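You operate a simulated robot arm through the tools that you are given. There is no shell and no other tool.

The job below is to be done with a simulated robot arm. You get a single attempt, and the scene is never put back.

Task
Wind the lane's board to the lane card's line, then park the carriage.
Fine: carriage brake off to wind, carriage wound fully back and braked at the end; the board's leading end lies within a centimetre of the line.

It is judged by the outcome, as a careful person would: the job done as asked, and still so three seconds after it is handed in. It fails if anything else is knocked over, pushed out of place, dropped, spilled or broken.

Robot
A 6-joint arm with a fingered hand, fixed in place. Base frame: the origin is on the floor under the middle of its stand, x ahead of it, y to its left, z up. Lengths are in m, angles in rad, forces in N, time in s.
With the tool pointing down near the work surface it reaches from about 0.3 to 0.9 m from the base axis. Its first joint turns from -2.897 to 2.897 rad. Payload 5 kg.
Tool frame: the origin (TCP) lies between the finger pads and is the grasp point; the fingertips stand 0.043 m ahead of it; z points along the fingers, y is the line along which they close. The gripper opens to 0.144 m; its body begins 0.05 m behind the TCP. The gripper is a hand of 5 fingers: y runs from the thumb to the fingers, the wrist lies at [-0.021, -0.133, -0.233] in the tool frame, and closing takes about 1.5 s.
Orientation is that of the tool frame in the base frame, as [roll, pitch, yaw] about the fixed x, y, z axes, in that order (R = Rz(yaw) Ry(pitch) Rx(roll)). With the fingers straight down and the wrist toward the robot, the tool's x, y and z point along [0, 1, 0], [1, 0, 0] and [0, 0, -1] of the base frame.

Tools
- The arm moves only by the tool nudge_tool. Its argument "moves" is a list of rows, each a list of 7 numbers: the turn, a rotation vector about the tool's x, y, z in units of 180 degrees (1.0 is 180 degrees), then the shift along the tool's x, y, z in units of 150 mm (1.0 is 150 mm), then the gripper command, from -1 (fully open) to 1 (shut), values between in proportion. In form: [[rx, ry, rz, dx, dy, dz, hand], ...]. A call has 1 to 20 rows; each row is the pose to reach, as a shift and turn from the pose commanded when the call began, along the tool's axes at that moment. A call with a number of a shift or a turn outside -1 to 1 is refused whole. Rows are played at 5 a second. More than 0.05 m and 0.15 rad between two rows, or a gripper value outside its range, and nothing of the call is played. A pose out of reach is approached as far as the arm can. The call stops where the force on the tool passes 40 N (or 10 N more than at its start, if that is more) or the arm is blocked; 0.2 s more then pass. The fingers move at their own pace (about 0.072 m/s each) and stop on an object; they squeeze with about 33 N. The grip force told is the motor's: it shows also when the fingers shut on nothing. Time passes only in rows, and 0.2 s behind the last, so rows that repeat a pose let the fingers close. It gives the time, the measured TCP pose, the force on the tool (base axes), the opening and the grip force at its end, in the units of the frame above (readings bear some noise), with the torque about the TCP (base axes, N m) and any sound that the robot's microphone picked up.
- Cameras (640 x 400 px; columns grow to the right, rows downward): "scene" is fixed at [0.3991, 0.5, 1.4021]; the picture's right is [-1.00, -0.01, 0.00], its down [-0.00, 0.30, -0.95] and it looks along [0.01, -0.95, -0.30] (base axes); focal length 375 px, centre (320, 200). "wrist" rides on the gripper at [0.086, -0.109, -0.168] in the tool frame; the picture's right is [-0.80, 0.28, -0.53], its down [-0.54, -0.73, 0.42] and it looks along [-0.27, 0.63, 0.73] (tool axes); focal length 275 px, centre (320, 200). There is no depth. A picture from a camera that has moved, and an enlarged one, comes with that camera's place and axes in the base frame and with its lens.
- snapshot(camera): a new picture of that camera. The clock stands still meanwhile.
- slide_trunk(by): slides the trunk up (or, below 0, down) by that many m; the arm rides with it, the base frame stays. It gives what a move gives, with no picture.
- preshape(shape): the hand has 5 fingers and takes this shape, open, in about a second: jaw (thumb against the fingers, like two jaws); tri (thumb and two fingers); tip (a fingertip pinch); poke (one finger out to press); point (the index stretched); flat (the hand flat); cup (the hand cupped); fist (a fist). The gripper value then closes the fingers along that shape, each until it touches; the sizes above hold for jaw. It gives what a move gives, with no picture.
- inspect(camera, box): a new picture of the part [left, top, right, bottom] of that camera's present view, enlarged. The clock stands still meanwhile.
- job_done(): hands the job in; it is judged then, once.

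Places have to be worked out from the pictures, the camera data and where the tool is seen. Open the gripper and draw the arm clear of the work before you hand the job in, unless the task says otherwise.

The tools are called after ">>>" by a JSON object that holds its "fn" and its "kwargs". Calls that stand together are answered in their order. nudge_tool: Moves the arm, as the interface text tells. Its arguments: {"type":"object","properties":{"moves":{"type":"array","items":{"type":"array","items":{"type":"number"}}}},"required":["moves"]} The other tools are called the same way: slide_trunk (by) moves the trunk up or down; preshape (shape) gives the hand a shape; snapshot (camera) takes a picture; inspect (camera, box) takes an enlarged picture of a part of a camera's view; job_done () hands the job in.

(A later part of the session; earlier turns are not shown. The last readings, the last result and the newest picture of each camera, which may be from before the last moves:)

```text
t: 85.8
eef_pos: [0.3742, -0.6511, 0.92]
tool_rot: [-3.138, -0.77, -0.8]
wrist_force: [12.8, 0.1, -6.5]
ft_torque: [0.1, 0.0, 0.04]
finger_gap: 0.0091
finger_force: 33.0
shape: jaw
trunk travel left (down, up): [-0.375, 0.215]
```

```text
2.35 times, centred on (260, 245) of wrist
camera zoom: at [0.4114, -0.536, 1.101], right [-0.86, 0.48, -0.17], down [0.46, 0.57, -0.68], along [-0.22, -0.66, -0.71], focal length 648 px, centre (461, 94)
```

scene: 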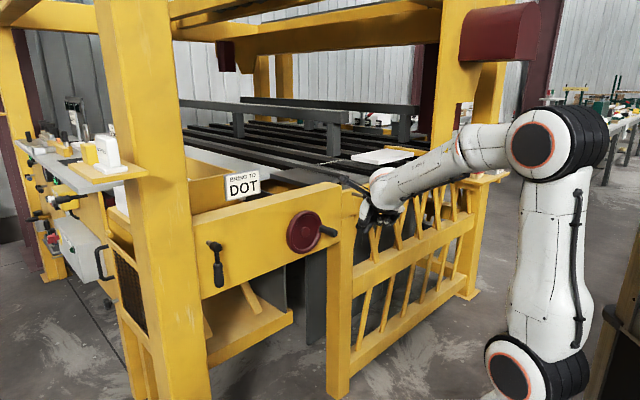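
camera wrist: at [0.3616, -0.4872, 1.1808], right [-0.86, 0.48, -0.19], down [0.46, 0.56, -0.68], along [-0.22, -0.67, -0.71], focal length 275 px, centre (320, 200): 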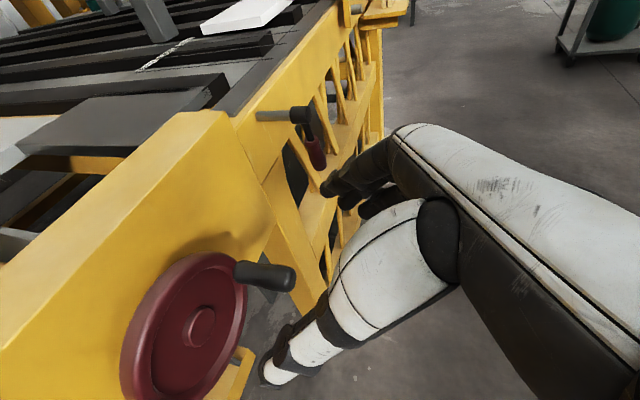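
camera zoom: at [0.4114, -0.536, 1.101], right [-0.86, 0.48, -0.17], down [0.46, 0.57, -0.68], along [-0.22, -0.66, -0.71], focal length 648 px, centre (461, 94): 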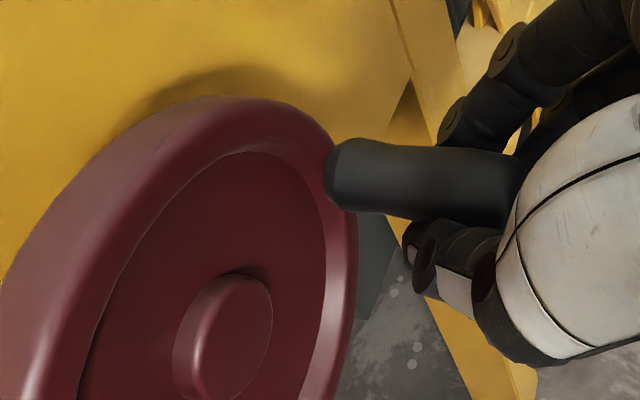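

The wheel stays locked with the red lever hanging too, so the red lever isn't what holds it; the black lever on the wheel's own beam must be the brake. I release the handle and back away along the tool axis.

>>> {"fn": "nudge_tool", "kwargs": {"moves": [[0, 0, 0, 0, 0, 0, 0.3], [0, 0, 0, 0, 0, 0, -0.3], [0, 0, 0, 0, 0, 0, -0.5], [0, 0, 0, 0, 0, 0, -0.5], [0, 0, 0, 0, 0, -0.2, -0.5], [0, 0, 0, 0, 0, -0.45, -0.5], [0, 0, 0, 0, 0, -0.7, -0.5], [0, 0, 0, 0, 0, -0.95, -0.5]]}}

>>> {"fn": "inspect", "kwargs": {"camera": "scene", "box": [180, 180, 390, 300]}}

>>> {"fn": "snapshot", "kwargs": {"camera": "wrist"}}

```text
t: 87.6
eef_pos: [0.3011, -0.5802, 1.0248]
tool_rot: [-3.138, -0.774, -0.804]
wrist_force: [0.6, -1.0, -0.1]
ft_torque: [-0.01, 0.01, -0.04]
finger_gap: 0.1078
finger_force: 0.0
shape: jaw
trunk travel left (down, up): [-0.375, 0.215]
```

```text
3.05 times, centred on (285, 240) of scene
camera zoom: at [0.3991, 0.5, 1.4021], right [-1.0, -0.01, 0.0], down [0.0, 0.3, -0.95], along [0.01, -0.95, -0.3], focal length 1142 px, centre (427, 78)
```

zoom: 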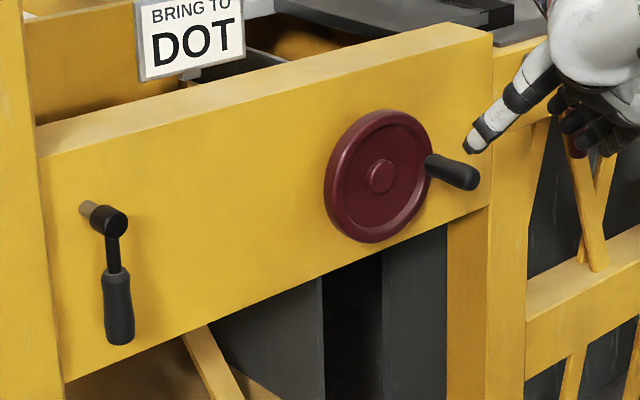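

```text
taken
camera wrist: at [0.3402, -0.4647, 1.2052], right [-0.86, 0.48, -0.18], down [0.46, 0.57, -0.68], along [-0.23, -0.66, -0.71], focal length 275 px, centre (320, 200)
```

wrist: 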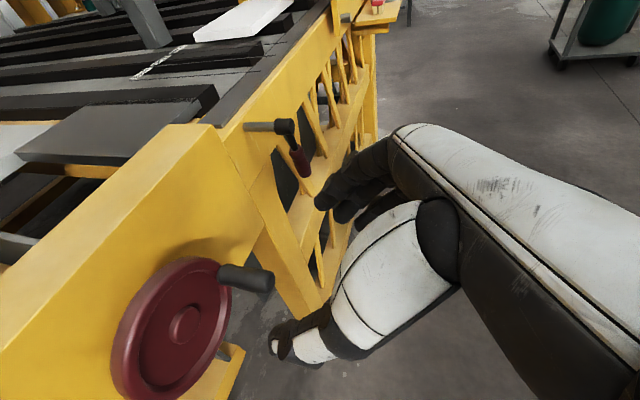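

The black lever hangs vertically on a short shaft left of the wheel. I raise the hand above beam height, then turn the hand back (90° about the tool axis) into the push orientation suited for that lever.

>>> {"fn": "nudge_tool", "kwargs": {"moves": [[0, 0, 0, 0.194, -0.171, -0.043, -1], [0, 0, 0, 0.389, -0.342, -0.086, -1], [0, 0, 0, 0.583, -0.512, -0.129, -1], [0, 0, 0, 0.778, -0.683, -0.172, -1], [0, 0, 0, 0.972, -0.854, -0.215, -1]]}}

>>> {"fn": "preshape", "kwargs": {"shape": "poke"}}

>>> {"fn": "nudge_tool", "kwargs": {"moves": [[0, 0, -0.045, 0, 0, 0, -1], [0, 0, -0.09, 0, 0, 0, -1], [0, 0, -0.135, 0, 0, 0, -1], [0, 0, -0.18, 0, 0, 0, -1], [0, 0, -0.225, 0, 0, 0, -1], [0, 0, -0.27, 0, 0, 0, -1], [0, 0, -0.315, 0, 0, 0, -1], [0, 0, -0.36, 0, 0, 0, -1], [0, 0, -0.405, 0, 0, 0, -1], [0, 0, -0.45, 0, 0, 0, -1], [0, 0, -0.495, 0, 0, 0, -1], [0, 0, -0.495, 0, 0, 0, -1]]}}

>>> {"fn": "snapshot", "kwargs": {"camera": "scene"}}

>>> {"fn": "snapshot", "kwargs": {"camera": "wrist"}}

```text
t: 88.8
eef_pos: [0.4502, -0.5502, 1.15]
tool_rot: [-3.137, -0.775, -0.805]
wrist_force: [0.7, 0.2, 0.8]
ft_torque: [-0.02, -0.03, -0.02]
finger_gap: 0.1438
finger_force: 0.1
shape: jaw
trunk travel left (down, up): [-0.375, 0.215]
```

```text
t: 89.7
eef_pos: [0.4499, -0.5506, 1.1497]
tool_rot: [-3.137, -0.775, -0.804]
wrist_force: [-0.1, 0.2, 0.2]
ft_torque: [-0.02, 0.0, -0.01]
finger_gap: 0.0
finger_force: 0.1
shape: poke
trunk travel left (down, up): [-0.375, 0.215]
```

```text
t: 92.3
eef_pos: [0.4494, -0.5499, 1.149]
tool_rot: [2.367, -0.018, 0.76]
wrist_force: [0.3, 0.2, 0.0]
ft_torque: [-0.03, -0.02, -0.05]
finger_gap: 0.0003
finger_force: 0.1
shape: poke
trunk travel left (down, up): [-0.375, 0.215]
```

```text
taken
```

scene: 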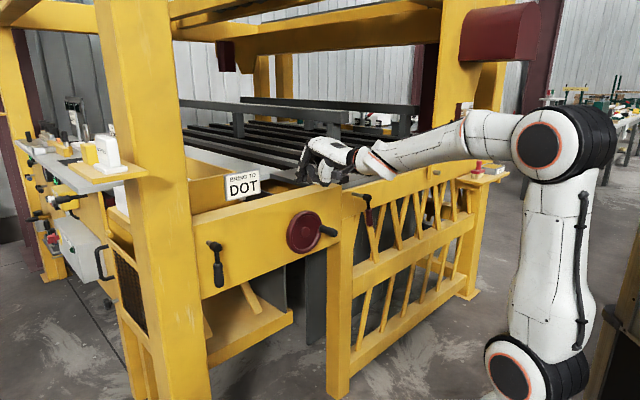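

```text
taken
camera wrist: at [0.3782, -0.3502, 1.1947], right [-0.7, -0.43, 0.57], down [-0.54, -0.2, -0.82], along [0.47, -0.88, -0.09], focal length 275 px, centre (320, 200)
```

wrist: 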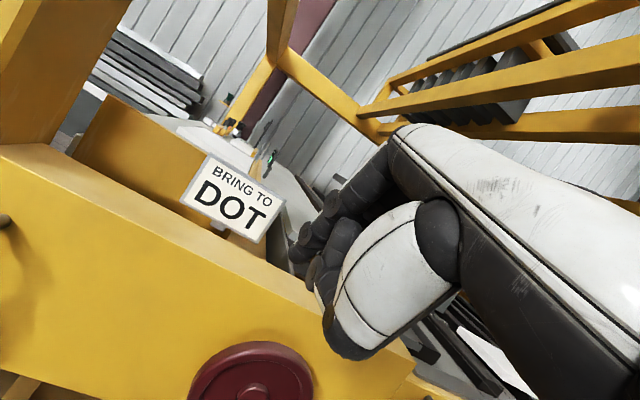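

The turn was fully within reach. I now move to a staging spot in front of the black lever and look.

>>> {"fn": "nudge_tool", "kwargs": {"moves": [[0, 0, 0, 0.2305, -0.1075, 0.0745, -1], [0, 0, 0, 0.461, -0.215, 0.149, -1], [0, 0, 0, 0.6915, -0.3225, 0.2235, -1], [0, 0, 0, 0.922, -0.43, 0.298, -1]]}}

>>> {"fn": "nudge_tool", "kwargs": {"moves": [[0, 0, 0, 0.2305, -0.1075, 0.0745, -1], [0, 0, 0, 0.461, -0.215, 0.149, -1], [0, 0, 0, 0.6915, -0.3225, 0.2235, -1], [0, 0, 0, 0.922, -0.43, 0.298, -1]]}}

>>> {"fn": "snapshot", "kwargs": {"camera": "scene"}}

>>> {"fn": "snapshot", "kwargs": {"camera": "wrist"}}

```text
t: 93.3
eef_pos: [0.5416, -0.4436, 1.0733]
tool_rot: [2.368, -0.013, 0.757]
wrist_force: [-0.7, -0.3, -0.3]
ft_torque: [0.02, 0.0, 0.02]
finger_gap: 0.0003
finger_force: 0.0
shape: poke
trunk travel left (down, up): [-0.375, 0.215]
```

```text
t: 94.3
eef_pos: [0.6313, -0.3366, 1.001]
tool_rot: [2.366, -0.015, 0.759]
wrist_force: [-0.3, -0.4, 0.6]
ft_torque: [0.01, 0.0, 0.06]
finger_gap: 0.0
finger_force: 0.0
shape: poke
trunk travel left (down, up): [-0.375, 0.215]
```

```text
taken
```

scene: 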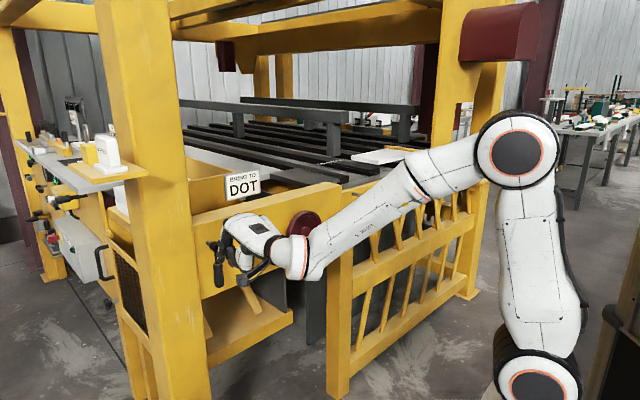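

```text
taken
camera wrist: at [0.5606, -0.1361, 1.0447], right [-0.7, -0.43, 0.57], down [-0.54, -0.2, -0.82], along [0.47, -0.88, -0.09], focal length 275 px, centre (320, 200)
```

wrist: 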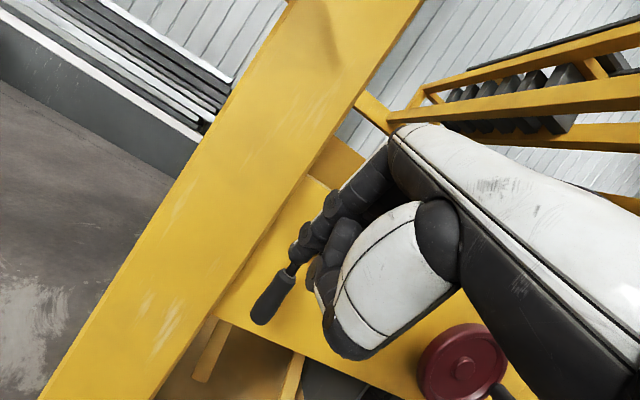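

I zoom on the black lever from both cameras to fix its position.

>>> {"fn": "inspect", "kwargs": {"camera": "wrist", "box": [190, 180, 390, 360]}}

>>> {"fn": "inspect", "kwargs": {"camera": "scene", "box": [180, 200, 300, 300]}}

```text
2.22 times, centred on (290, 270) of wrist
camera zoom: at [0.5606, -0.1361, 1.0447], right [-0.7, -0.43, 0.57], down [-0.54, -0.2, -0.82], along [0.47, -0.88, -0.09], focal length 612 px, centre (387, 44)
```

zoom: 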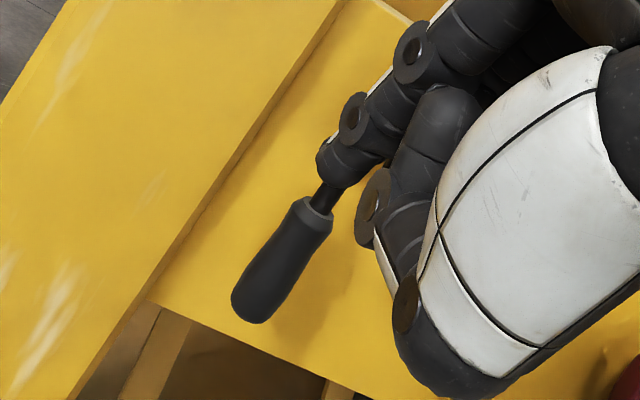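

```text
4.00 times, centred on (240, 250) of scene
camera zoom: at [0.3991, 0.5, 1.4021], right [-1.0, -0.01, 0.0], down [0.0, 0.3, -0.95], along [0.01, -0.95, -0.3], focal length 1499 px, centre (640, 0)
```

zoom: 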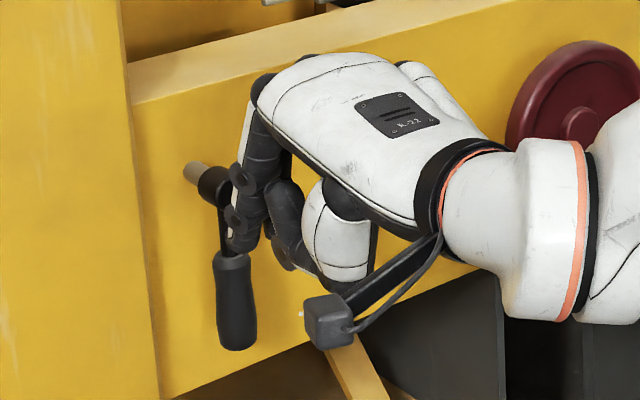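

The black handle hangs at about u=0.198, n=-0.80, z 0.85–0.91, with the post just left of it. I shift 3 cm left and then advance along the tool axis so the fingertips come to the handle's left side.

>>> {"fn": "nudge_tool", "kwargs": {"moves": [[0, 0, 0, 0.1, 0, 0, -1], [0, 0, 0, 0.2, 0, 0, -1], [0, 0, 0, 0.2, 0, 0.25, -1], [0, 0, 0, 0.2, 0, 0.5, -1], [0, 0, 0, 0.2, 0, 0.65, -1]]}}

>>> {"fn": "inspect", "kwargs": {"camera": "wrist", "box": [190, 180, 390, 360]}}

>>> {"fn": "inspect", "kwargs": {"camera": "scene", "box": [180, 220, 270, 300]}}

```text
t: 95.5
eef_pos: [0.7008, -0.366, 0.93]
tool_rot: [2.369, -0.014, 0.757]
wrist_force: [0.0, 0.1, 0.5]
ft_torque: [0.02, 0.01, 0.01]
finger_gap: 0.0004
finger_force: 0.0
shape: poke
trunk travel left (down, up): [-0.375, 0.215]
```

```text
2.22 times, centred on (290, 270) of wrist
camera zoom: at [0.6293, -0.165, 0.9752], right [-0.7, -0.43, 0.57], down [-0.54, -0.2, -0.82], along [0.47, -0.88, -0.09], focal length 612 px, centre (387, 44)
```

zoom: 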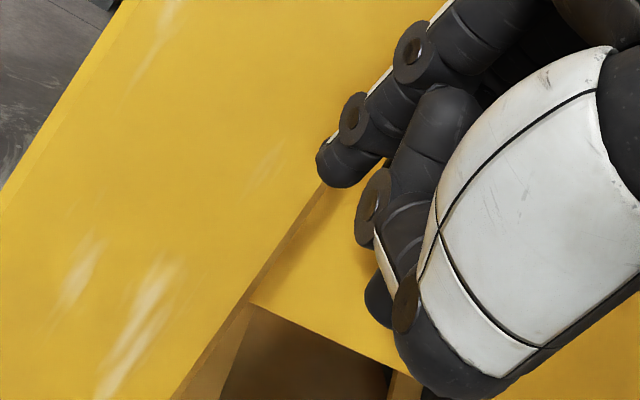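

```text
5.00 times, centred on (225, 260) of scene
camera zoom: at [0.3991, 0.5, 1.4021], right [-1.0, -0.01, 0.0], down [0.0, 0.3, -0.95], along [0.01, -0.95, -0.3], focal length 1874 px, centre (795, -100)
```

zoom: 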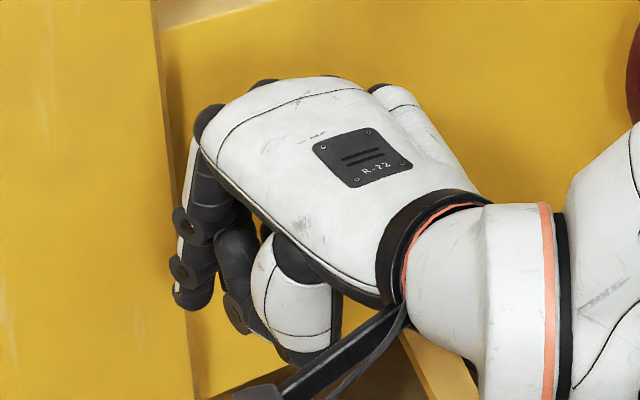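

No contact so far; the tips need about 2 cm more depth. I advance and then push gently to the right (-u), watching force.

>>> {"fn": "nudge_tool", "kwargs": {"moves": [[0, 0, 0, 0, 0, 0.1, -1], [0, 0, 0, 0, 0, 0.17, -1], [0, 0, 0, -0.06, 0, 0.17, -1], [0, 0, 0, -0.12, 0, 0.17, -1], [0, 0, 0, -0.18, 0, 0.17, -1]]}}

>>> {"fn": "inspect", "kwargs": {"camera": "scene", "box": [180, 220, 270, 300]}}

>>> {"fn": "inspect", "kwargs": {"camera": "wrist", "box": [190, 180, 390, 360]}}

```text
t: 96.7
eef_pos: [0.6949, -0.3978, 0.9115]
tool_rot: [2.37, -0.012, 0.759]
wrist_force: [6.9, 8.2, -3.3]
ft_torque: [-0.2, 0.3, 0.25]
finger_gap: 0.0001
finger_force: 0.0
shape: poke
trunk travel left (down, up): [-0.375, 0.215]
```

```text
5.00 times, centred on (225, 260) of scene
camera zoom: at [0.3991, 0.5, 1.4021], right [-1.0, -0.01, 0.0], down [0.0, 0.3, -0.95], along [0.01, -0.95, -0.3], focal length 1874 px, centre (795, -100)
```

zoom: 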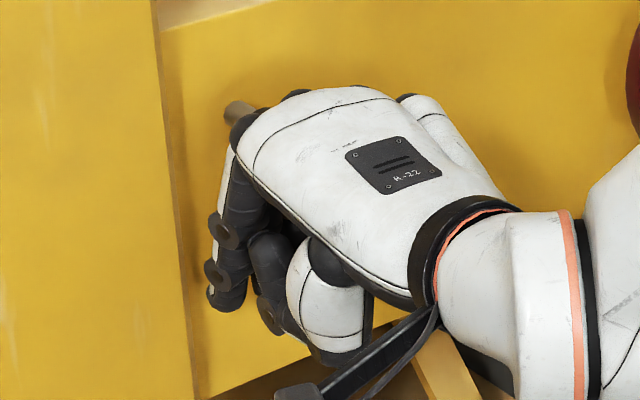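

```text
2.22 times, centred on (290, 270) of wrist
camera zoom: at [0.6226, -0.1962, 0.9561], right [-0.7, -0.43, 0.57], down [-0.54, -0.2, -0.82], along [0.47, -0.88, -0.09], focal length 612 px, centre (387, 44)
```

zoom: 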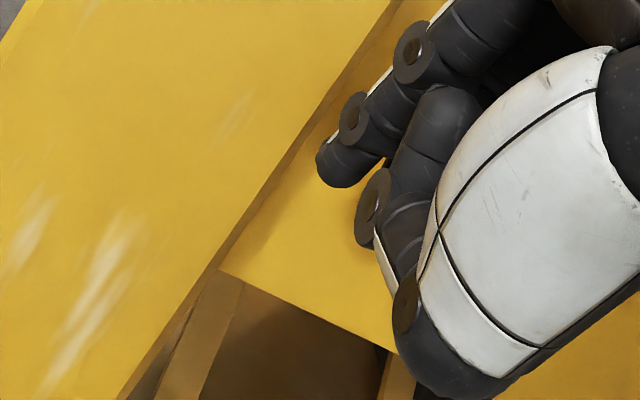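

There is ~11 N of reaction along the push direction, so the fingers are against the handle. I push a little further to see whether it swings.

>>> {"fn": "nudge_tool", "kwargs": {"moves": [[0, 0, 0, -0.04, 0, 0, -1], [0, 0, 0, -0.08, 0, 0, -1], [0, 0, 0, -0.08, 0, 0, -1]]}}

>>> {"fn": "inspect", "kwargs": {"camera": "scene", "box": [180, 220, 270, 300]}}

```text
t: 97.5
eef_pos: [0.6854, -0.4044, 0.911]
tool_rot: [2.369, -0.013, 0.76]
wrist_force: [2.8, 25.1, -7.2]
ft_torque: [-0.98, 0.1, 0.1]
finger_gap: 0.0001
finger_force: 0.1
shape: poke
trunk travel left (down, up): [-0.375, 0.215]
```

```text
5.00 times, centred on (225, 260) of scene
camera zoom: at [0.3991, 0.5, 1.4021], right [-1.0, -0.01, 0.0], down [0.0, 0.3, -0.95], along [0.01, -0.95, -0.3], focal length 1874 px, centre (795, -100)
```

zoom: 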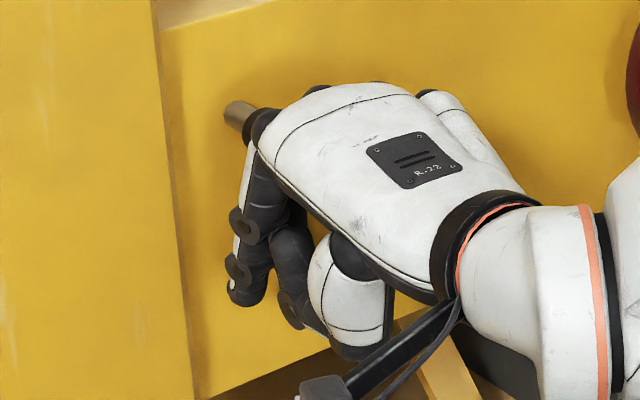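

Force rises to ~25 N with little motion, so this direction seems blocked. I back off and look at the lever.

>>> {"fn": "nudge_tool", "kwargs": {"moves": [[0, 0, 0, 0.1, 0, 0, -1], [0, 0, 0, 0.25, 0, 0, -1], [0, 0, 0, 0.25, 0, -0.3, -1], [0, 0, 0, 0.25, 0, -0.6, -1], [0, 0, 0, 0.25, 0, -0.9, -1]]}}

>>> {"fn": "inspect", "kwargs": {"camera": "scene", "box": [180, 220, 270, 300]}}

>>> {"fn": "inspect", "kwargs": {"camera": "wrist", "box": [190, 180, 390, 360]}}

```text
t: 98.7
eef_pos: [0.6457, -0.3122, 1.0095]
tool_rot: [2.368, -0.014, 0.758]
wrist_force: [0.7, -0.3, -1.2]
ft_torque: [-0.01, -0.01, 0.01]
finger_gap: 0.0
finger_force: 0.1
shape: poke
trunk travel left (down, up): [-0.375, 0.215]
```

```text
5.00 times, centred on (225, 260) of scene
camera zoom: at [0.3991, 0.5, 1.4021], right [-1.0, -0.01, 0.0], down [0.0, 0.3, -0.95], along [0.01, -0.95, -0.3], focal length 1874 px, centre (795, -100)
```

zoom: 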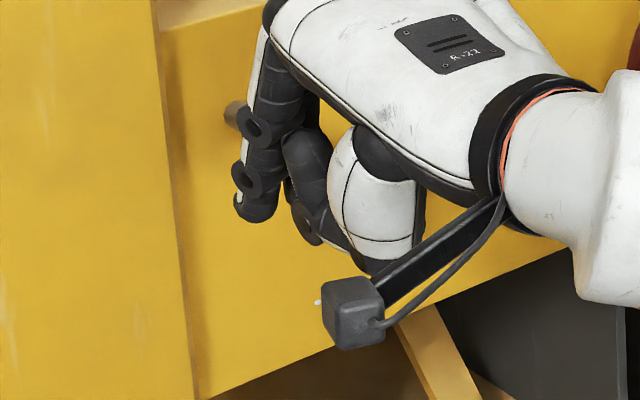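

```text
2.22 times, centred on (290, 270) of wrist
camera zoom: at [0.574, -0.1118, 1.0543], right [-0.7, -0.43, 0.57], down [-0.54, -0.2, -0.82], along [0.47, -0.88, -0.09], focal length 612 px, centre (387, 44)
```

zoom: 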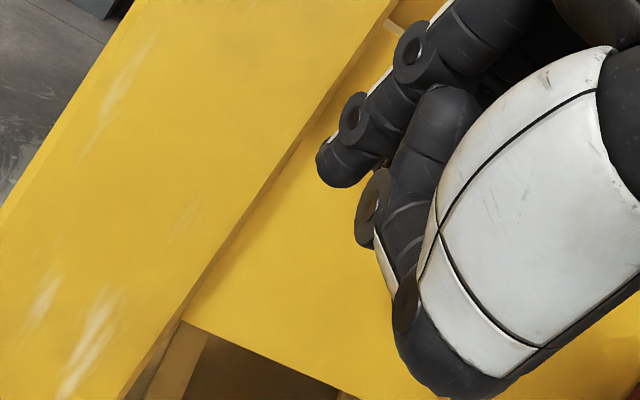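

The hanging handle is no longer visible below – it has swung, probably behind my hand. I move the hand further away to see it.

>>> {"fn": "nudge_tool", "kwargs": {"moves": [[0, 0, 0, 0.1, 0.2, -0.2, -1], [0, 0, 0, 0.1, 0.45, -0.4, -1], [0, 0, 0, 0.1, 0.7, -0.55, -1]]}}

>>> {"fn": "snapshot", "kwargs": {"camera": "wrist"}}

>>> {"fn": "inspect", "kwargs": {"camera": "scene", "box": [180, 190, 340, 300]}}

```text
t: 99.5
eef_pos: [0.6666, -0.3147, 1.1417]
tool_rot: [2.37, -0.015, 0.761]
wrist_force: [-0.6, 0.2, -0.1]
ft_torque: [-0.04, -0.01, 0.01]
finger_gap: 0.0
finger_force: 0.0
shape: poke
trunk travel left (down, up): [-0.375, 0.215]
```

```text
taken
camera wrist: at [0.5956, -0.1142, 1.1862], right [-0.7, -0.43, 0.57], down [-0.54, -0.2, -0.82], along [0.47, -0.88, -0.09], focal length 275 px, centre (320, 200)
```

wrist: 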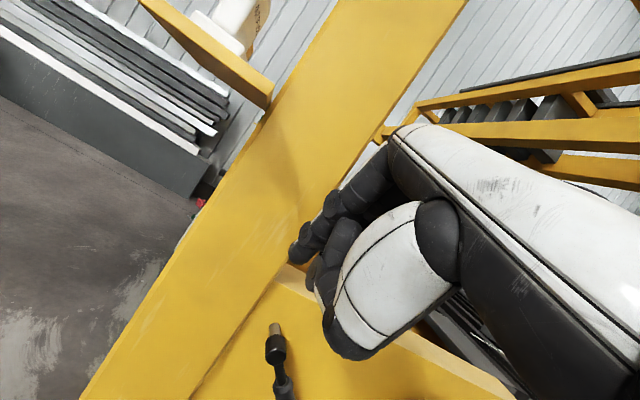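

```text
3.64 times, centred on (260, 245) of scene
camera zoom: at [0.3991, 0.5, 1.4021], right [-1.0, -0.01, 0.0], down [0.0, 0.3, -0.95], along [0.01, -0.95, -0.3], focal length 1363 px, centre (538, 36)
```

zoom: 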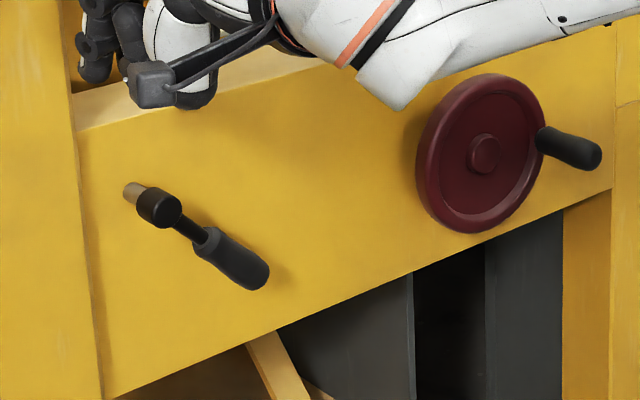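

The black lever did swing right, to about 50°. I'll push it on to its stop; for that I need the fingers level, so I pull outward, lower the trunk and tilt the hand level again.

>>> {"fn": "nudge_tool", "kwargs": {"moves": [[0, 0, 0, 0, -0.143, -0.14, -1], [0, 0, 0, 0, -0.286, -0.28, -1]]}}

>>> {"fn": "slide_trunk", "kwargs": {"by": -0.27}}

>>> {"fn": "nudge_tool", "kwargs": {"moves": [[-0.0395, 0, 0, 0, 0.05, 0, -1], [-0.079, 0, 0, 0, 0.1, 0, -1], [-0.1185, 0, 0, 0, 0.15, 0, -1], [-0.158, 0, 0, 0, 0.2, 0, -1], [-0.197, 0, 0, 0, 0.25, 0, -1]]}}

>>> {"fn": "snapshot", "kwargs": {"camera": "scene"}}

>>> {"fn": "snapshot", "kwargs": {"camera": "wrist"}}

```text
t: 100.1
eef_pos: [0.6256, -0.2714, 1.1426]
tool_rot: [2.366, -0.013, 0.757]
wrist_force: [0.1, -0.4, 0.8]
ft_torque: [0.01, 0.0, 0.02]
finger_gap: 0.0
finger_force: 0.0
shape: poke
trunk travel left (down, up): [-0.375, 0.215]
```

```text
t: 102.9
eef_pos: [0.6264, -0.2715, 0.8708]
tool_rot: [2.366, -0.014, 0.757]
wrist_force: [0.3, 0.4, 0.3]
ft_torque: [0.01, 0.05, -0.02]
finger_gap: 0.0002
finger_force: 0.2
shape: poke
trunk travel left (down, up): [-0.105, 0.485]
```

```text
t: 104.1
eef_pos: [0.6448, -0.2902, 0.8979]
tool_rot: [1.745, -0.014, 0.76]
wrist_force: [-0.6, 0.6, 0.7]
ft_torque: [0.05, 0.05, 0.04]
finger_gap: 0.0
finger_force: 0.0
shape: poke
trunk travel left (down, up): [-0.105, 0.485]
```

```text
taken
```

scene: 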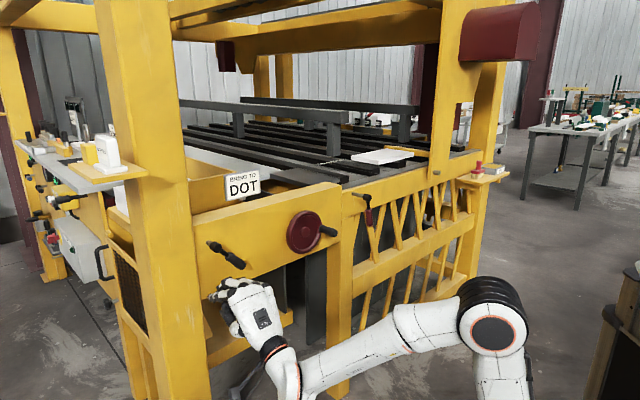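

```text
taken
camera wrist: at [0.5813, -0.0966, 0.8212], right [-0.91, -0.21, 0.36], down [-0.18, -0.58, -0.8], along [0.37, -0.79, 0.49], focal length 275 px, centre (320, 200)
```

wrist: 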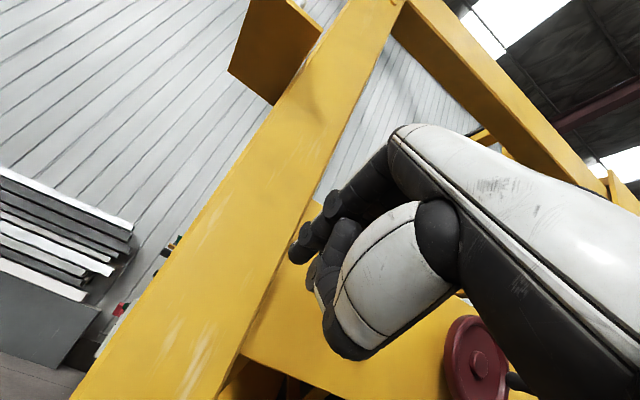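

All reachable. I zoom on the lever to fix its present angle before pushing it on.

>>> {"fn": "inspect", "kwargs": {"camera": "scene", "box": [185, 225, 285, 305]}}

```text
5.00 times, centred on (235, 265) of scene
camera zoom: at [0.3991, 0.5, 1.4021], right [-1.0, -0.01, 0.0], down [0.0, 0.3, -0.95], along [0.01, -0.95, -0.3], focal length 1874 px, centre (745, -125)
```

zoom: 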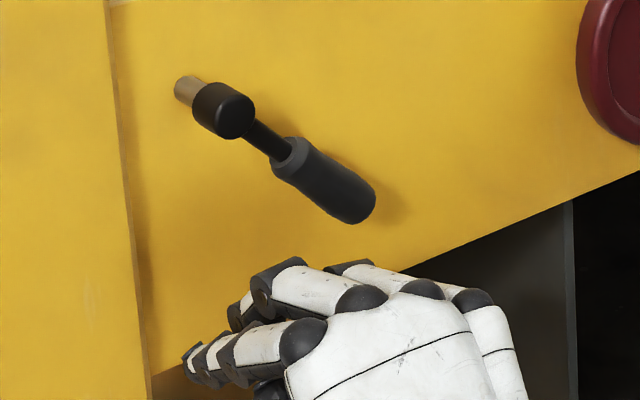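

The lever is at about 51°. I bring the fingers under its lower-left side, just short of contact.

>>> {"fn": "nudge_tool", "kwargs": {"moves": [[0, 0, 0, -0.22, -0.065, 0.013, -1], [0, 0, 0, -0.44, -0.125, 0.026, -1], [0, 0, 0, -0.649, -0.187, 0.039, -1], [0, 0, 0, -0.647, -0.145, 0.28, -1], [0, 0, 0, -0.645, -0.1, 0.52, -1], [0, 0, 0, -0.643, -0.06, 0.761, -1]]}}

>>> {"fn": "inspect", "kwargs": {"camera": "scene", "box": [185, 225, 285, 305]}}

>>> {"fn": "inspect", "kwargs": {"camera": "wrist", "box": [190, 140, 390, 320]}}

```text
t: 105.5
eef_pos: [0.6524, -0.4374, 0.8667]
tool_rot: [1.748, -0.014, 0.761]
wrist_force: [-0.3, 2.0, -0.9]
ft_torque: [0.06, 0.08, 0.0]
finger_gap: 0.0003
finger_force: 0.0
shape: poke
trunk travel left (down, up): [-0.105, 0.485]
```

```text
5.00 times, centred on (235, 265) of scene
camera zoom: at [0.3991, 0.5, 1.4021], right [-1.0, -0.01, 0.0], down [0.0, 0.3, -0.95], along [0.01, -0.95, -0.3], focal length 1874 px, centre (745, -125)
```

zoom: 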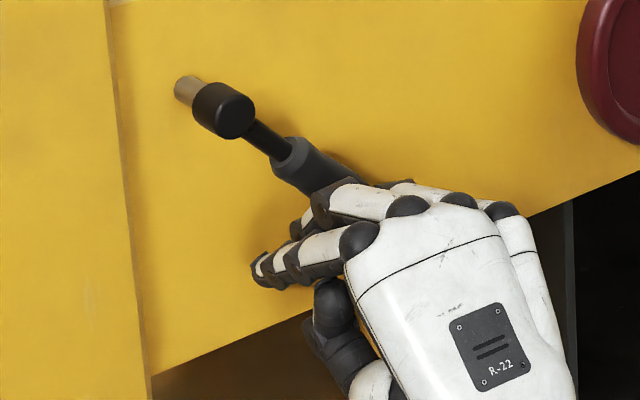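

```text
2.22 times, centred on (290, 230) of wrist
camera zoom: at [0.5883, -0.2427, 0.7907], right [-0.91, -0.21, 0.36], down [-0.19, -0.57, -0.8], along [0.37, -0.79, 0.48], focal length 612 px, centre (387, 133)
```

zoom: 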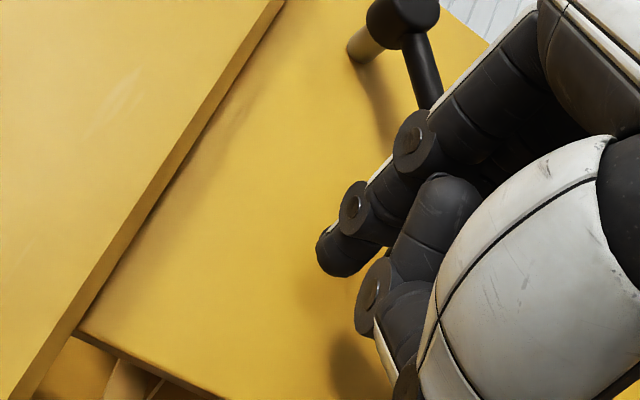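

Fingers are under the handle. I push up and to the right along its arc in small steps.

>>> {"fn": "nudge_tool", "kwargs": {"moves": [[0, 0, 0, -0.1, 0.144, -0.025, -1], [0, 0, 0, -0.145, 0.177, -0.031, -1], [0, 0, 0, -0.187, 0.21, -0.037, -1], [0, 0, 0, -0.225, 0.25, -0.044, -1], [0, 0, 0, -0.26, 0.289, -0.051, -1]]}}

>>> {"fn": "inspect", "kwargs": {"camera": "scene", "box": [185, 225, 285, 305]}}

```text
t: 106.7
eef_pos: [0.6233, -0.4652, 0.9091]
tool_rot: [1.75, -0.013, 0.76]
wrist_force: [1.3, 14.3, -8.9]
ft_torque: [-0.08, 0.0, 0.07]
finger_gap: 0.0001
finger_force: 0.1
shape: poke
trunk travel left (down, up): [-0.105, 0.485]
```

```text
5.00 times, centred on (235, 265) of scene
camera zoom: at [0.3991, 0.5, 1.4021], right [-1.0, -0.01, 0.0], down [0.0, 0.3, -0.95], along [0.01, -0.95, -0.3], focal length 1874 px, centre (745, -125)
```

zoom: 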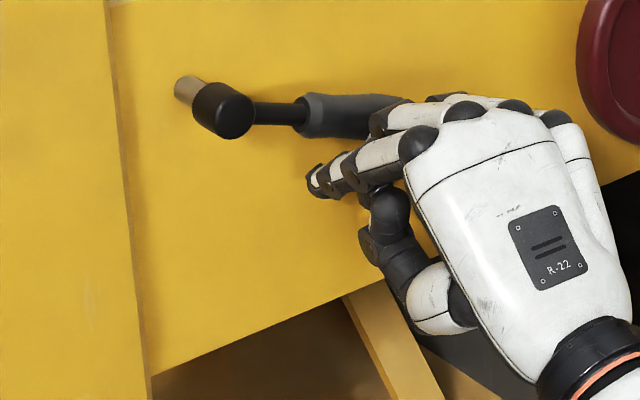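

The lever is now near 77° with ~17 N. I continue to its stop.

>>> {"fn": "nudge_tool", "kwargs": {"moves": [[0, 0, 0, -0.03, 0.05, -0.01, -1], [0, 0, 0, -0.055, 0.105, -0.018, -1], [0, 0, 0, -0.08, 0.155, -0.027, -1], [0, 0, 0, -0.1, 0.204, -0.036, -1]]}}

>>> {"fn": "inspect", "kwargs": {"camera": "scene", "box": [185, 225, 285, 305]}}

```text
t: 107.5
eef_pos: [0.6168, -0.4691, 0.9223]
tool_rot: [1.765, -0.011, 0.763]
wrist_force: [-7.0, 23.4, -15.1]
ft_torque: [0.06, -0.09, -0.17]
finger_gap: 0.0
finger_force: 0.1
shape: poke
trunk travel left (down, up): [-0.105, 0.485]
stopped in row 3: the force on the tool passed its limit at 42 N (the readings are from after the stop); the commanded pose is now the measured one
```

```text
5.00 times, centred on (235, 265) of scene
camera zoom: at [0.3991, 0.5, 1.4021], right [-1.0, -0.01, 0.0], down [0.0, 0.3, -0.95], along [0.01, -0.95, -0.3], focal length 1874 px, centre (745, -125)
```

zoom: 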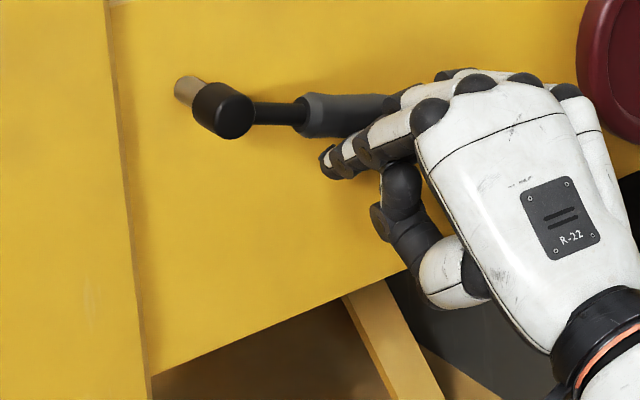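

The force hit the limit with no more motion: the black lever is at its stop, near level. I back off downward and outward.

>>> {"fn": "nudge_tool", "kwargs": {"moves": [[0, 0, 0, 0.05, -0.12, 0.0, -1], [0, 0, 0, 0.1, -0.25, 0.0, -1], [0, 0, 0, 0.1, -0.25, -0.25, -1], [0, 0, 0, 0.1, -0.25, -0.5, -1], [0, 0, 0, 0.1, -0.25, -0.75, -1]]}}

>>> {"fn": "inspect", "kwargs": {"camera": "scene", "box": [180, 190, 340, 300]}}

```text
t: 108.7
eef_pos: [0.5464, -0.3764, 0.908]
tool_rot: [1.758, -0.013, 0.758]
wrist_force: [0.3, -0.8, -1.3]
ft_torque: [-0.03, -0.04, 0.01]
finger_gap: 0.0
finger_force: 0.0
shape: poke
trunk travel left (down, up): [-0.105, 0.485]
```

```text
3.64 times, centred on (260, 245) of scene
camera zoom: at [0.3991, 0.5, 1.4021], right [-1.0, -0.01, 0.0], down [0.0, 0.3, -0.95], along [0.01, -0.95, -0.3], focal length 1363 px, centre (538, 36)
```

zoom: 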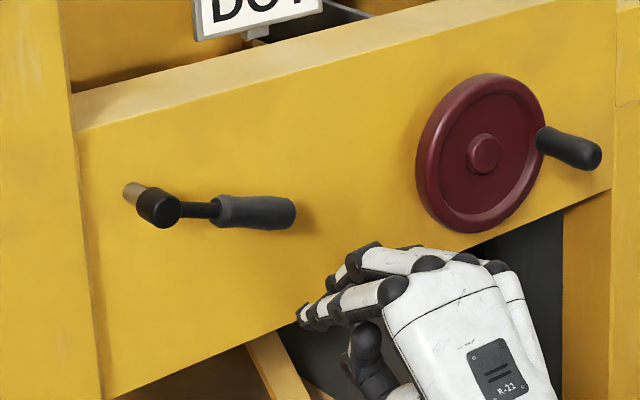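

The black lever now sits almost level at its stop. I go back to the comfortable cranking orientation: tilt down, raise the trunk, and move above the beam to turn the hand.

>>> {"fn": "nudge_tool", "kwargs": {"moves": [[0.039, 0, 0, 0, 0, -0.05, -1], [0.078, 0, 0, 0, 0, -0.1, -1], [0.117, 0, 0, 0, 0, -0.1, -1], [0.156, 0, 0, 0, 0, -0.1, -1], [0.195, 0, 0, 0, 0, -0.1, -1]]}}

>>> {"fn": "slide_trunk", "kwargs": {"by": 0.27}}

>>> {"fn": "nudge_tool", "kwargs": {"moves": [[0, 0, 0, -0.211, 0.028, 0.066, -1], [0, 0, 0, -0.423, 0.056, 0.131, -1], [0, 0, 0, -0.634, 0.084, 0.197, -1]]}}

>>> {"fn": "nudge_tool", "kwargs": {"moves": [[0, 0, 0, -0.211, 0.028, 0.066, -1], [0, 0, 0, -0.423, 0.056, 0.131, -1], [0, 0, 0, -0.634, 0.084, 0.197, -1]]}}

```text
t: 109.8
eef_pos: [0.5362, -0.3653, 0.9128]
tool_rot: [2.37, -0.015, 0.761]
wrist_force: [-0.2, 0.3, 0.0]
ft_torque: [-0.03, 0.02, 0.02]
finger_gap: 0.0003
finger_force: 0.0
shape: poke
trunk travel left (down, up): [-0.105, 0.485]
```

```text
t: 112.6
eef_pos: [0.537, -0.3664, 1.1821]
tool_rot: [2.373, -0.015, 0.764]
wrist_force: [0.1, 0.3, 0.8]
ft_torque: [-0.01, -0.01, -0.01]
finger_gap: 0.0004
finger_force: 0.1
shape: poke
trunk travel left (down, up): [-0.375, 0.215]
```

```text
t: 113.4
eef_pos: [0.4879, -0.4558, 1.1716]
tool_rot: [2.362, -0.157, 0.715]
wrist_force: [2.5, 2.6, 0.0]
ft_torque: [-0.26, 0.19, -0.14]
finger_gap: 0.0
finger_force: 0.1
shape: poke
trunk travel left (down, up): [-0.375, 0.215]
```

```text
t: 114.2
eef_pos: [0.4386, -0.5408, 1.1545]
tool_rot: [2.372, -0.015, 0.764]
wrist_force: [0.2, 0.4, 0.1]
ft_torque: [0.0, -0.04, -0.01]
finger_gap: 0.0003
finger_force: 0.0
shape: poke
trunk travel left (down, up): [-0.375, 0.215]
```

I'm above the beam. Now I turn the hand 90° about its axis, open the jaw, and move to the approach point over the crank handle.

>>> {"fn": "nudge_tool", "kwargs": {"moves": [[0, 0, 0.045, 0, 0, 0, -1], [0, 0, 0.09, 0, 0, 0, -1], [0, 0, 0.135, 0, 0, 0, -1], [0, 0, 0.18, 0, 0, 0, -1], [0, 0, 0.225, 0, 0, 0, -1], [0, 0, 0.27, 0, 0, 0, -1], [0, 0, 0.315, 0, 0, 0, -1], [0, 0, 0.36, 0, 0, 0, -1], [0, 0, 0.405, 0, 0, 0, -1], [0, 0, 0.45, 0, 0, 0, -1], [0, 0, 0.495, 0, 0, 0, -1], [0, 0, 0.495, 0, 0, 0, -1]]}}

>>> {"fn": "preshape", "kwargs": {"shape": "jaw"}}

>>> {"fn": "snapshot", "kwargs": {"camera": "wrist"}}

>>> {"fn": "inspect", "kwargs": {"camera": "scene", "box": [180, 130, 420, 300]}}

```text
t: 116.8
eef_pos: [0.4392, -0.5401, 1.1533]
tool_rot: [-3.136, -0.77, -0.804]
wrist_force: [-0.5, 0.1, -0.4]
ft_torque: [0.01, -0.01, -0.01]
finger_gap: 0.0
finger_force: 0.0
shape: poke
trunk travel left (down, up): [-0.375, 0.215]
```

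```text
t: 117.7
eef_pos: [0.4395, -0.5393, 1.1536]
tool_rot: [-3.138, -0.771, -0.803]
wrist_force: [0.0, 0.3, -0.1]
ft_torque: [-0.02, -0.02, 0.03]
finger_gap: 0.1442
finger_force: 0.1
shape: jaw
trunk travel left (down, up): [-0.375, 0.215]
```

```text
taken
camera wrist: at [0.4791, -0.4244, 1.334], right [-0.86, 0.48, -0.17], down [0.45, 0.58, -0.68], along [-0.23, -0.66, -0.71], focal length 275 px, centre (320, 200)
```

wrist: 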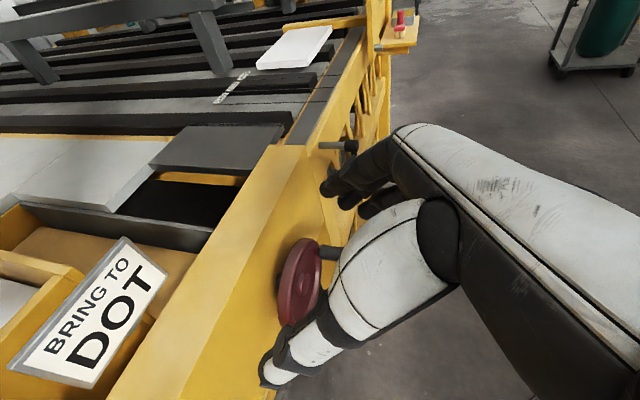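

```text
2.35 times, centred on (300, 215) of scene
camera zoom: at [0.3991, 0.5, 1.4021], right [-1.0, -0.01, 0.0], down [0.0, 0.3, -0.95], along [0.01, -0.95, -0.3], focal length 882 px, centre (367, 165)
```

zoom: 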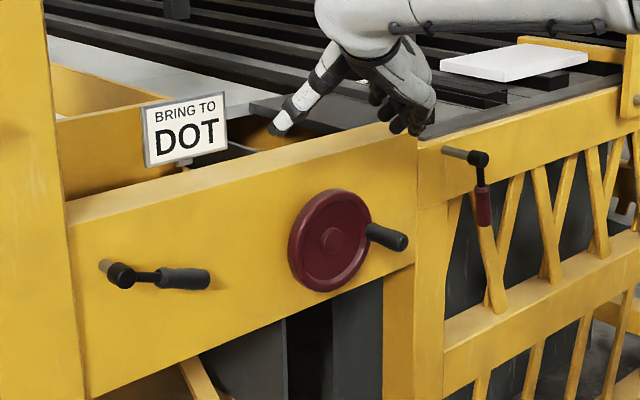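

Both levers: red hanging as originally, black near level. I move to the approach point over the crank handle, then along the tool axis onto the handle and close.

>>> {"fn": "nudge_tool", "kwargs": {"moves": [[0, 0, 0, -0.174, 0.172, 0.116, -0.5], [0, 0, 0, -0.349, 0.345, 0.232, -0.5], [0, 0, 0, -0.523, 0.517, 0.349, -0.5], [0, 0, 0, -0.698, 0.69, 0.465, -0.3], [0, 0, 0, -0.872, 0.862, 0.581, -0.3]]}}

>>> {"fn": "nudge_tool", "kwargs": {"moves": [[0, 0, 0, 0, 0, 0.17, -0.3], [0, 0, 0, 0, 0, 0.34, -0.3], [0, 0, 0, 0, 0, 0.5, -0.3], [0, 0, 0, 0, 0, 0.62, -0.3]]}}

>>> {"fn": "inspect", "kwargs": {"camera": "wrist", "box": [100, 150, 420, 390]}}

```text
t: 118.9
eef_pos: [0.3234, -0.6048, 0.9989]
tool_rot: [-3.138, -0.77, -0.799]
wrist_force: [-0.4, 0.8, -0.2]
ft_torque: [-0.01, 0.02, -0.01]
finger_gap: 0.094
finger_force: 0.0
shape: jaw
trunk travel left (down, up): [-0.375, 0.215]
```

```text
t: 119.9
eef_pos: [0.3699, -0.6531, 0.934]
tool_rot: [-3.139, -0.768, -0.8]
wrist_force: [0.3, -0.4, 0.9]
ft_torque: [-0.02, -0.02, -0.01]
finger_gap: 0.0937
finger_force: 0.0
shape: jaw
trunk travel left (down, up): [-0.375, 0.215]
```

```text
1.67 times, centred on (260, 270) of wrist
camera zoom: at [0.409, -0.5368, 1.1138], right [-0.86, 0.48, -0.17], down [0.45, 0.58, -0.68], along [-0.23, -0.66, -0.71], focal length 459 px, centre (420, 83)
```

zoom: 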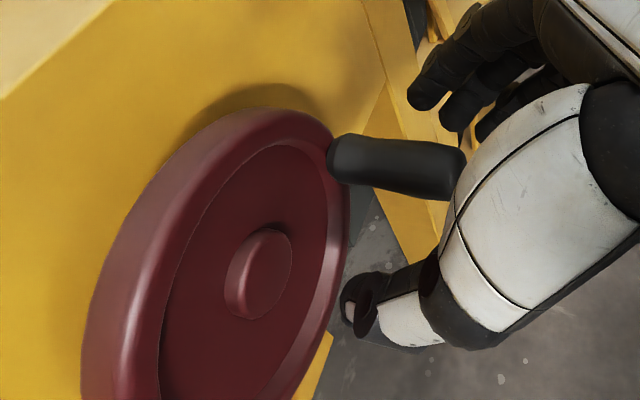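

I advance 1.4 cm more so the handle sits deeper between the fingers, then close.

>>> {"fn": "nudge_tool", "kwargs": {"moves": [[0, 0, 0, 0, 0, 0.095, -0.3], [0, 0, 0, 0, 0, 0.095, 0], [0, 0, 0, 0, 0, 0.095, 0.4], [0, 0, 0, 0, 0, 0.095, 0.8], [0, 0, 0, 0, 0, 0.095, 1], [0, 0, 0, 0, 0, 0.095, 1], [0, 0, 0, 0, 0, 0.095, 1], [0, 0, 0, 0, 0, 0.095, 1]]}}

>>> {"fn": "inspect", "kwargs": {"camera": "wrist", "box": [100, 150, 420, 390]}}

>>> {"fn": "inspect", "kwargs": {"camera": "wrist", "box": [0, 0, 400, 160]}}

```text
t: 121.7
eef_pos: [0.3792, -0.6579, 0.9216]
tool_rot: [-3.135, -0.769, -0.803]
wrist_force: [11.9, 7.3, -9.6]
ft_torque: [0.15, 0.02, 0.04]
finger_gap: 0.004
finger_force: 33.5
shape: jaw
trunk travel left (down, up): [-0.375, 0.215]
```

```text
1.67 times, centred on (260, 270) of wrist
camera zoom: at [0.4174, -0.5432, 1.1024], right [-0.86, 0.48, -0.17], down [0.45, 0.58, -0.68], along [-0.23, -0.66, -0.71], focal length 459 px, centre (420, 83)
```

zoom: 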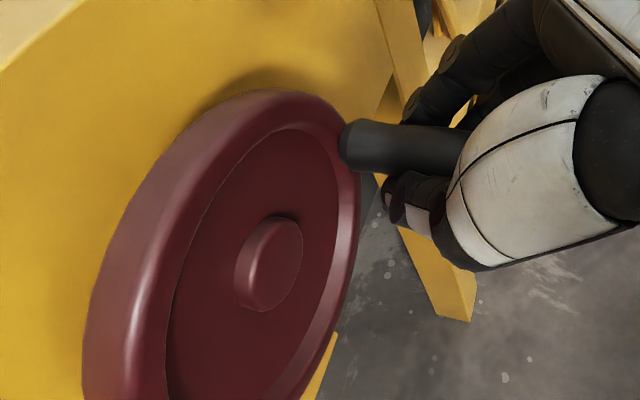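

```text
1.60 times, centred on (200, 80) of wrist
camera zoom: at [0.4174, -0.5432, 1.1024], right [-0.86, 0.48, -0.17], down [0.45, 0.58, -0.68], along [-0.23, -0.66, -0.71], focal length 440 px, centre (512, 392)
```

zoom: 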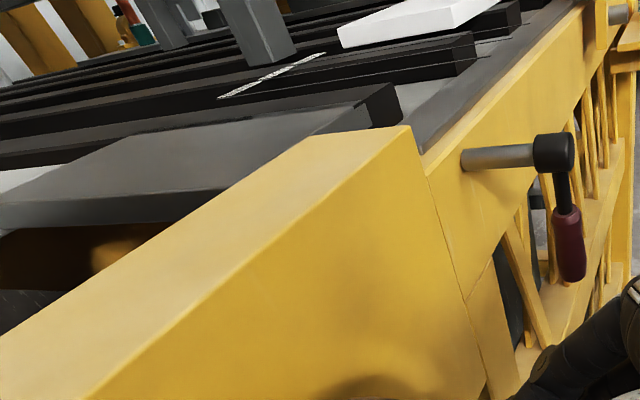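

Gripped. I test the wheel again with the black lever moved: first a small upward move.

>>> {"fn": "nudge_tool", "kwargs": {"moves": [[0, 0, 0, 0.03, 0, -0.03, 1], [0, 0, 0, 0.06, 0, -0.06, 1], [0, 0, 0, 0.085, 0, -0.085, 1]]}}

>>> {"fn": "inspect", "kwargs": {"camera": "wrist", "box": [100, 150, 420, 390]}}

```text
t: 122.3
eef_pos: [0.3781, -0.6561, 0.9228]
tool_rot: [-3.129, -0.755, -0.801]
wrist_force: [13.5, -2.2, -16.0]
ft_torque: [0.27, 0.03, 0.04]
finger_gap: 0.0035
finger_force: 33.1
shape: jaw
trunk travel left (down, up): [-0.375, 0.215]
stopped in row 2: the force on the tool passed its limit at 43 N (the readings are from after the stop); the commanded pose is now the measured one
```

```text
1.67 times, centred on (260, 270) of wrist
camera zoom: at [0.4185, -0.5445, 1.1042], right [-0.86, 0.48, -0.16], down [0.45, 0.59, -0.67], along [-0.23, -0.65, -0.72], focal length 459 px, centre (420, 83)
```

zoom: 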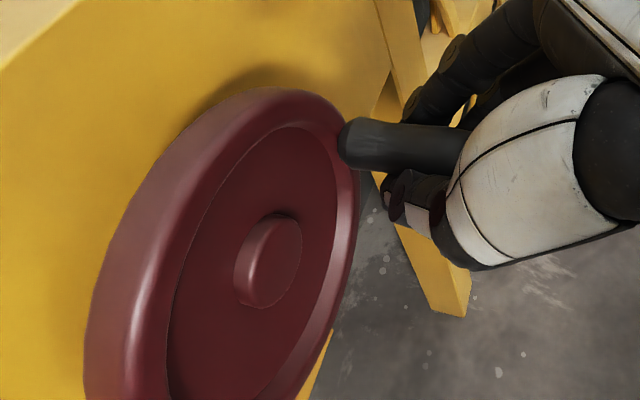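

Up is still blocked. Now a downward test of ~2 cm.

>>> {"fn": "nudge_tool", "kwargs": {"moves": [[0, 0, 0, -0.03, 0, 0.03, 1], [0, 0, 0, -0.06, 0, 0.06, 1], [0, 0, 0, -0.09, 0, 0.09, 1]]}}

>>> {"fn": "inspect", "kwargs": {"camera": "wrist", "box": [100, 150, 420, 390]}}

>>> {"fn": "inspect", "kwargs": {"camera": "scene", "box": [280, 200, 344, 256]}}

```text
t: 123.1
eef_pos: [0.3758, -0.6571, 0.9083]
tool_rot: [-3.134, -0.761, -0.804]
wrist_force: [10.3, 1.5, -3.5]
ft_torque: [-0.02, 0.09, -0.01]
finger_gap: 0.0043
finger_force: 33.5
shape: jaw
trunk travel left (down, up): [-0.375, 0.215]
```

```text
1.67 times, centred on (260, 270) of wrist
camera zoom: at [0.4159, -0.5432, 1.0897], right [-0.86, 0.48, -0.16], down [0.45, 0.58, -0.68], along [-0.23, -0.66, -0.72], focal length 459 px, centre (420, 83)
```

zoom: 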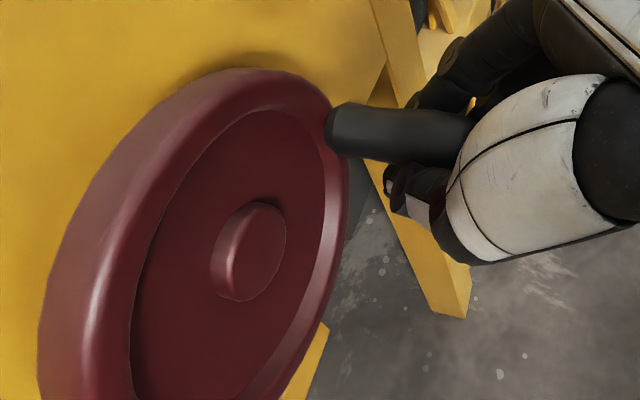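

```text
7.14 times, centred on (312, 228) of scene
camera zoom: at [0.3991, 0.5, 1.4021], right [-1.0, -0.01, 0.0], down [0.0, 0.3, -0.95], along [0.01, -0.95, -0.3], focal length 2677 px, centre (377, 0)
```

zoom: 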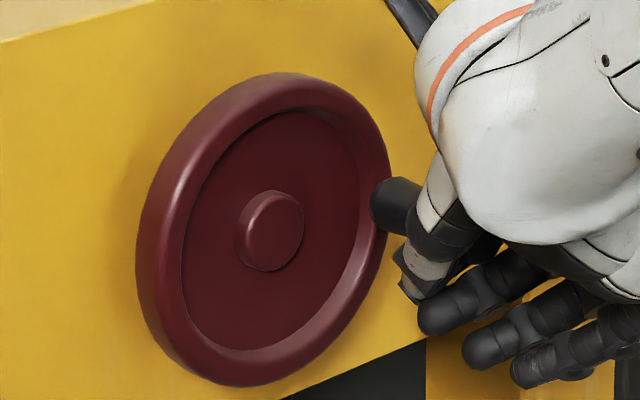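

The handle hasn't moved; the hand just slid down along it, so this downward test is not conclusive. I release, switch to poke and press on the handle top for a proper downward test.

>>> {"fn": "nudge_tool", "kwargs": {"moves": [[0, 0, 0, 0, 0, 0, 0.3], [0, 0, 0, 0, 0, 0, -0.3], [0, 0, 0, 0, 0, 0, -0.5], [0, 0, 0, 0, 0, 0, -0.5], [0, 0, 0, 0, 0, -0.25, -0.5], [0, 0, 0, 0, 0, -0.5, -0.5], [0, 0, 0, 0, 0, -0.75, -0.5], [0, 0, 0, 0, 0, -1.0, -0.5]]}}

>>> {"fn": "preshape", "kwargs": {"shape": "poke"}}

>>> {"fn": "snapshot", "kwargs": {"camera": "wrist"}}

>>> {"fn": "inspect", "kwargs": {"camera": "scene", "box": [270, 160, 390, 260]}}

```text
t: 124.9
eef_pos: [0.3022, -0.5831, 1.0157]
tool_rot: [-3.133, -0.76, -0.805]
wrist_force: [-0.1, -0.7, -1.2]
ft_torque: [-0.01, -0.03, 0.0]
finger_gap: 0.1077
finger_force: 0.1
shape: jaw
trunk travel left (down, up): [-0.375, 0.215]
```

```text
t: 125.8
eef_pos: [0.3031, -0.5832, 1.0172]
tool_rot: [-3.135, -0.76, -0.803]
wrist_force: [0.4, 0.1, 0.3]
ft_torque: [0.02, 0.03, -0.02]
finger_gap: 0.0
finger_force: 0.1
shape: poke
trunk travel left (down, up): [-0.375, 0.215]
```

```text
taken
camera wrist: at [0.3427, -0.4701, 1.1978], right [-0.86, 0.48, -0.16], down [0.45, 0.58, -0.68], along [-0.23, -0.66, -0.72], focal length 275 px, centre (320, 200)
```

wrist: 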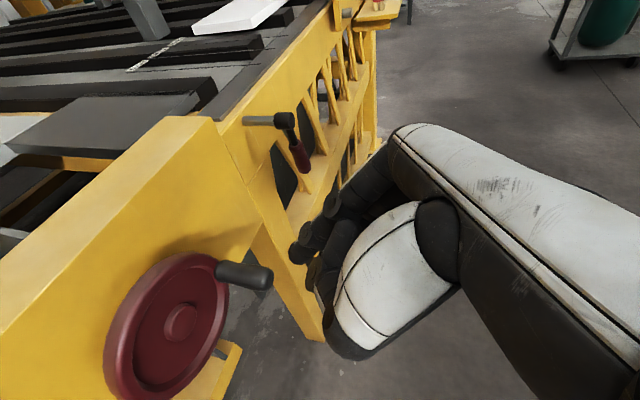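

```text
4.00 times, centred on (330, 210) of scene
camera zoom: at [0.3991, 0.5, 1.4021], right [-1.0, -0.01, 0.0], down [0.0, 0.3, -0.95], along [0.01, -0.95, -0.3], focal length 1499 px, centre (280, 160)
```

zoom: 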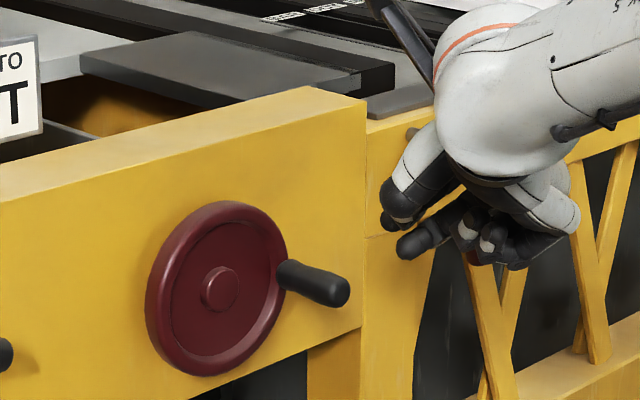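

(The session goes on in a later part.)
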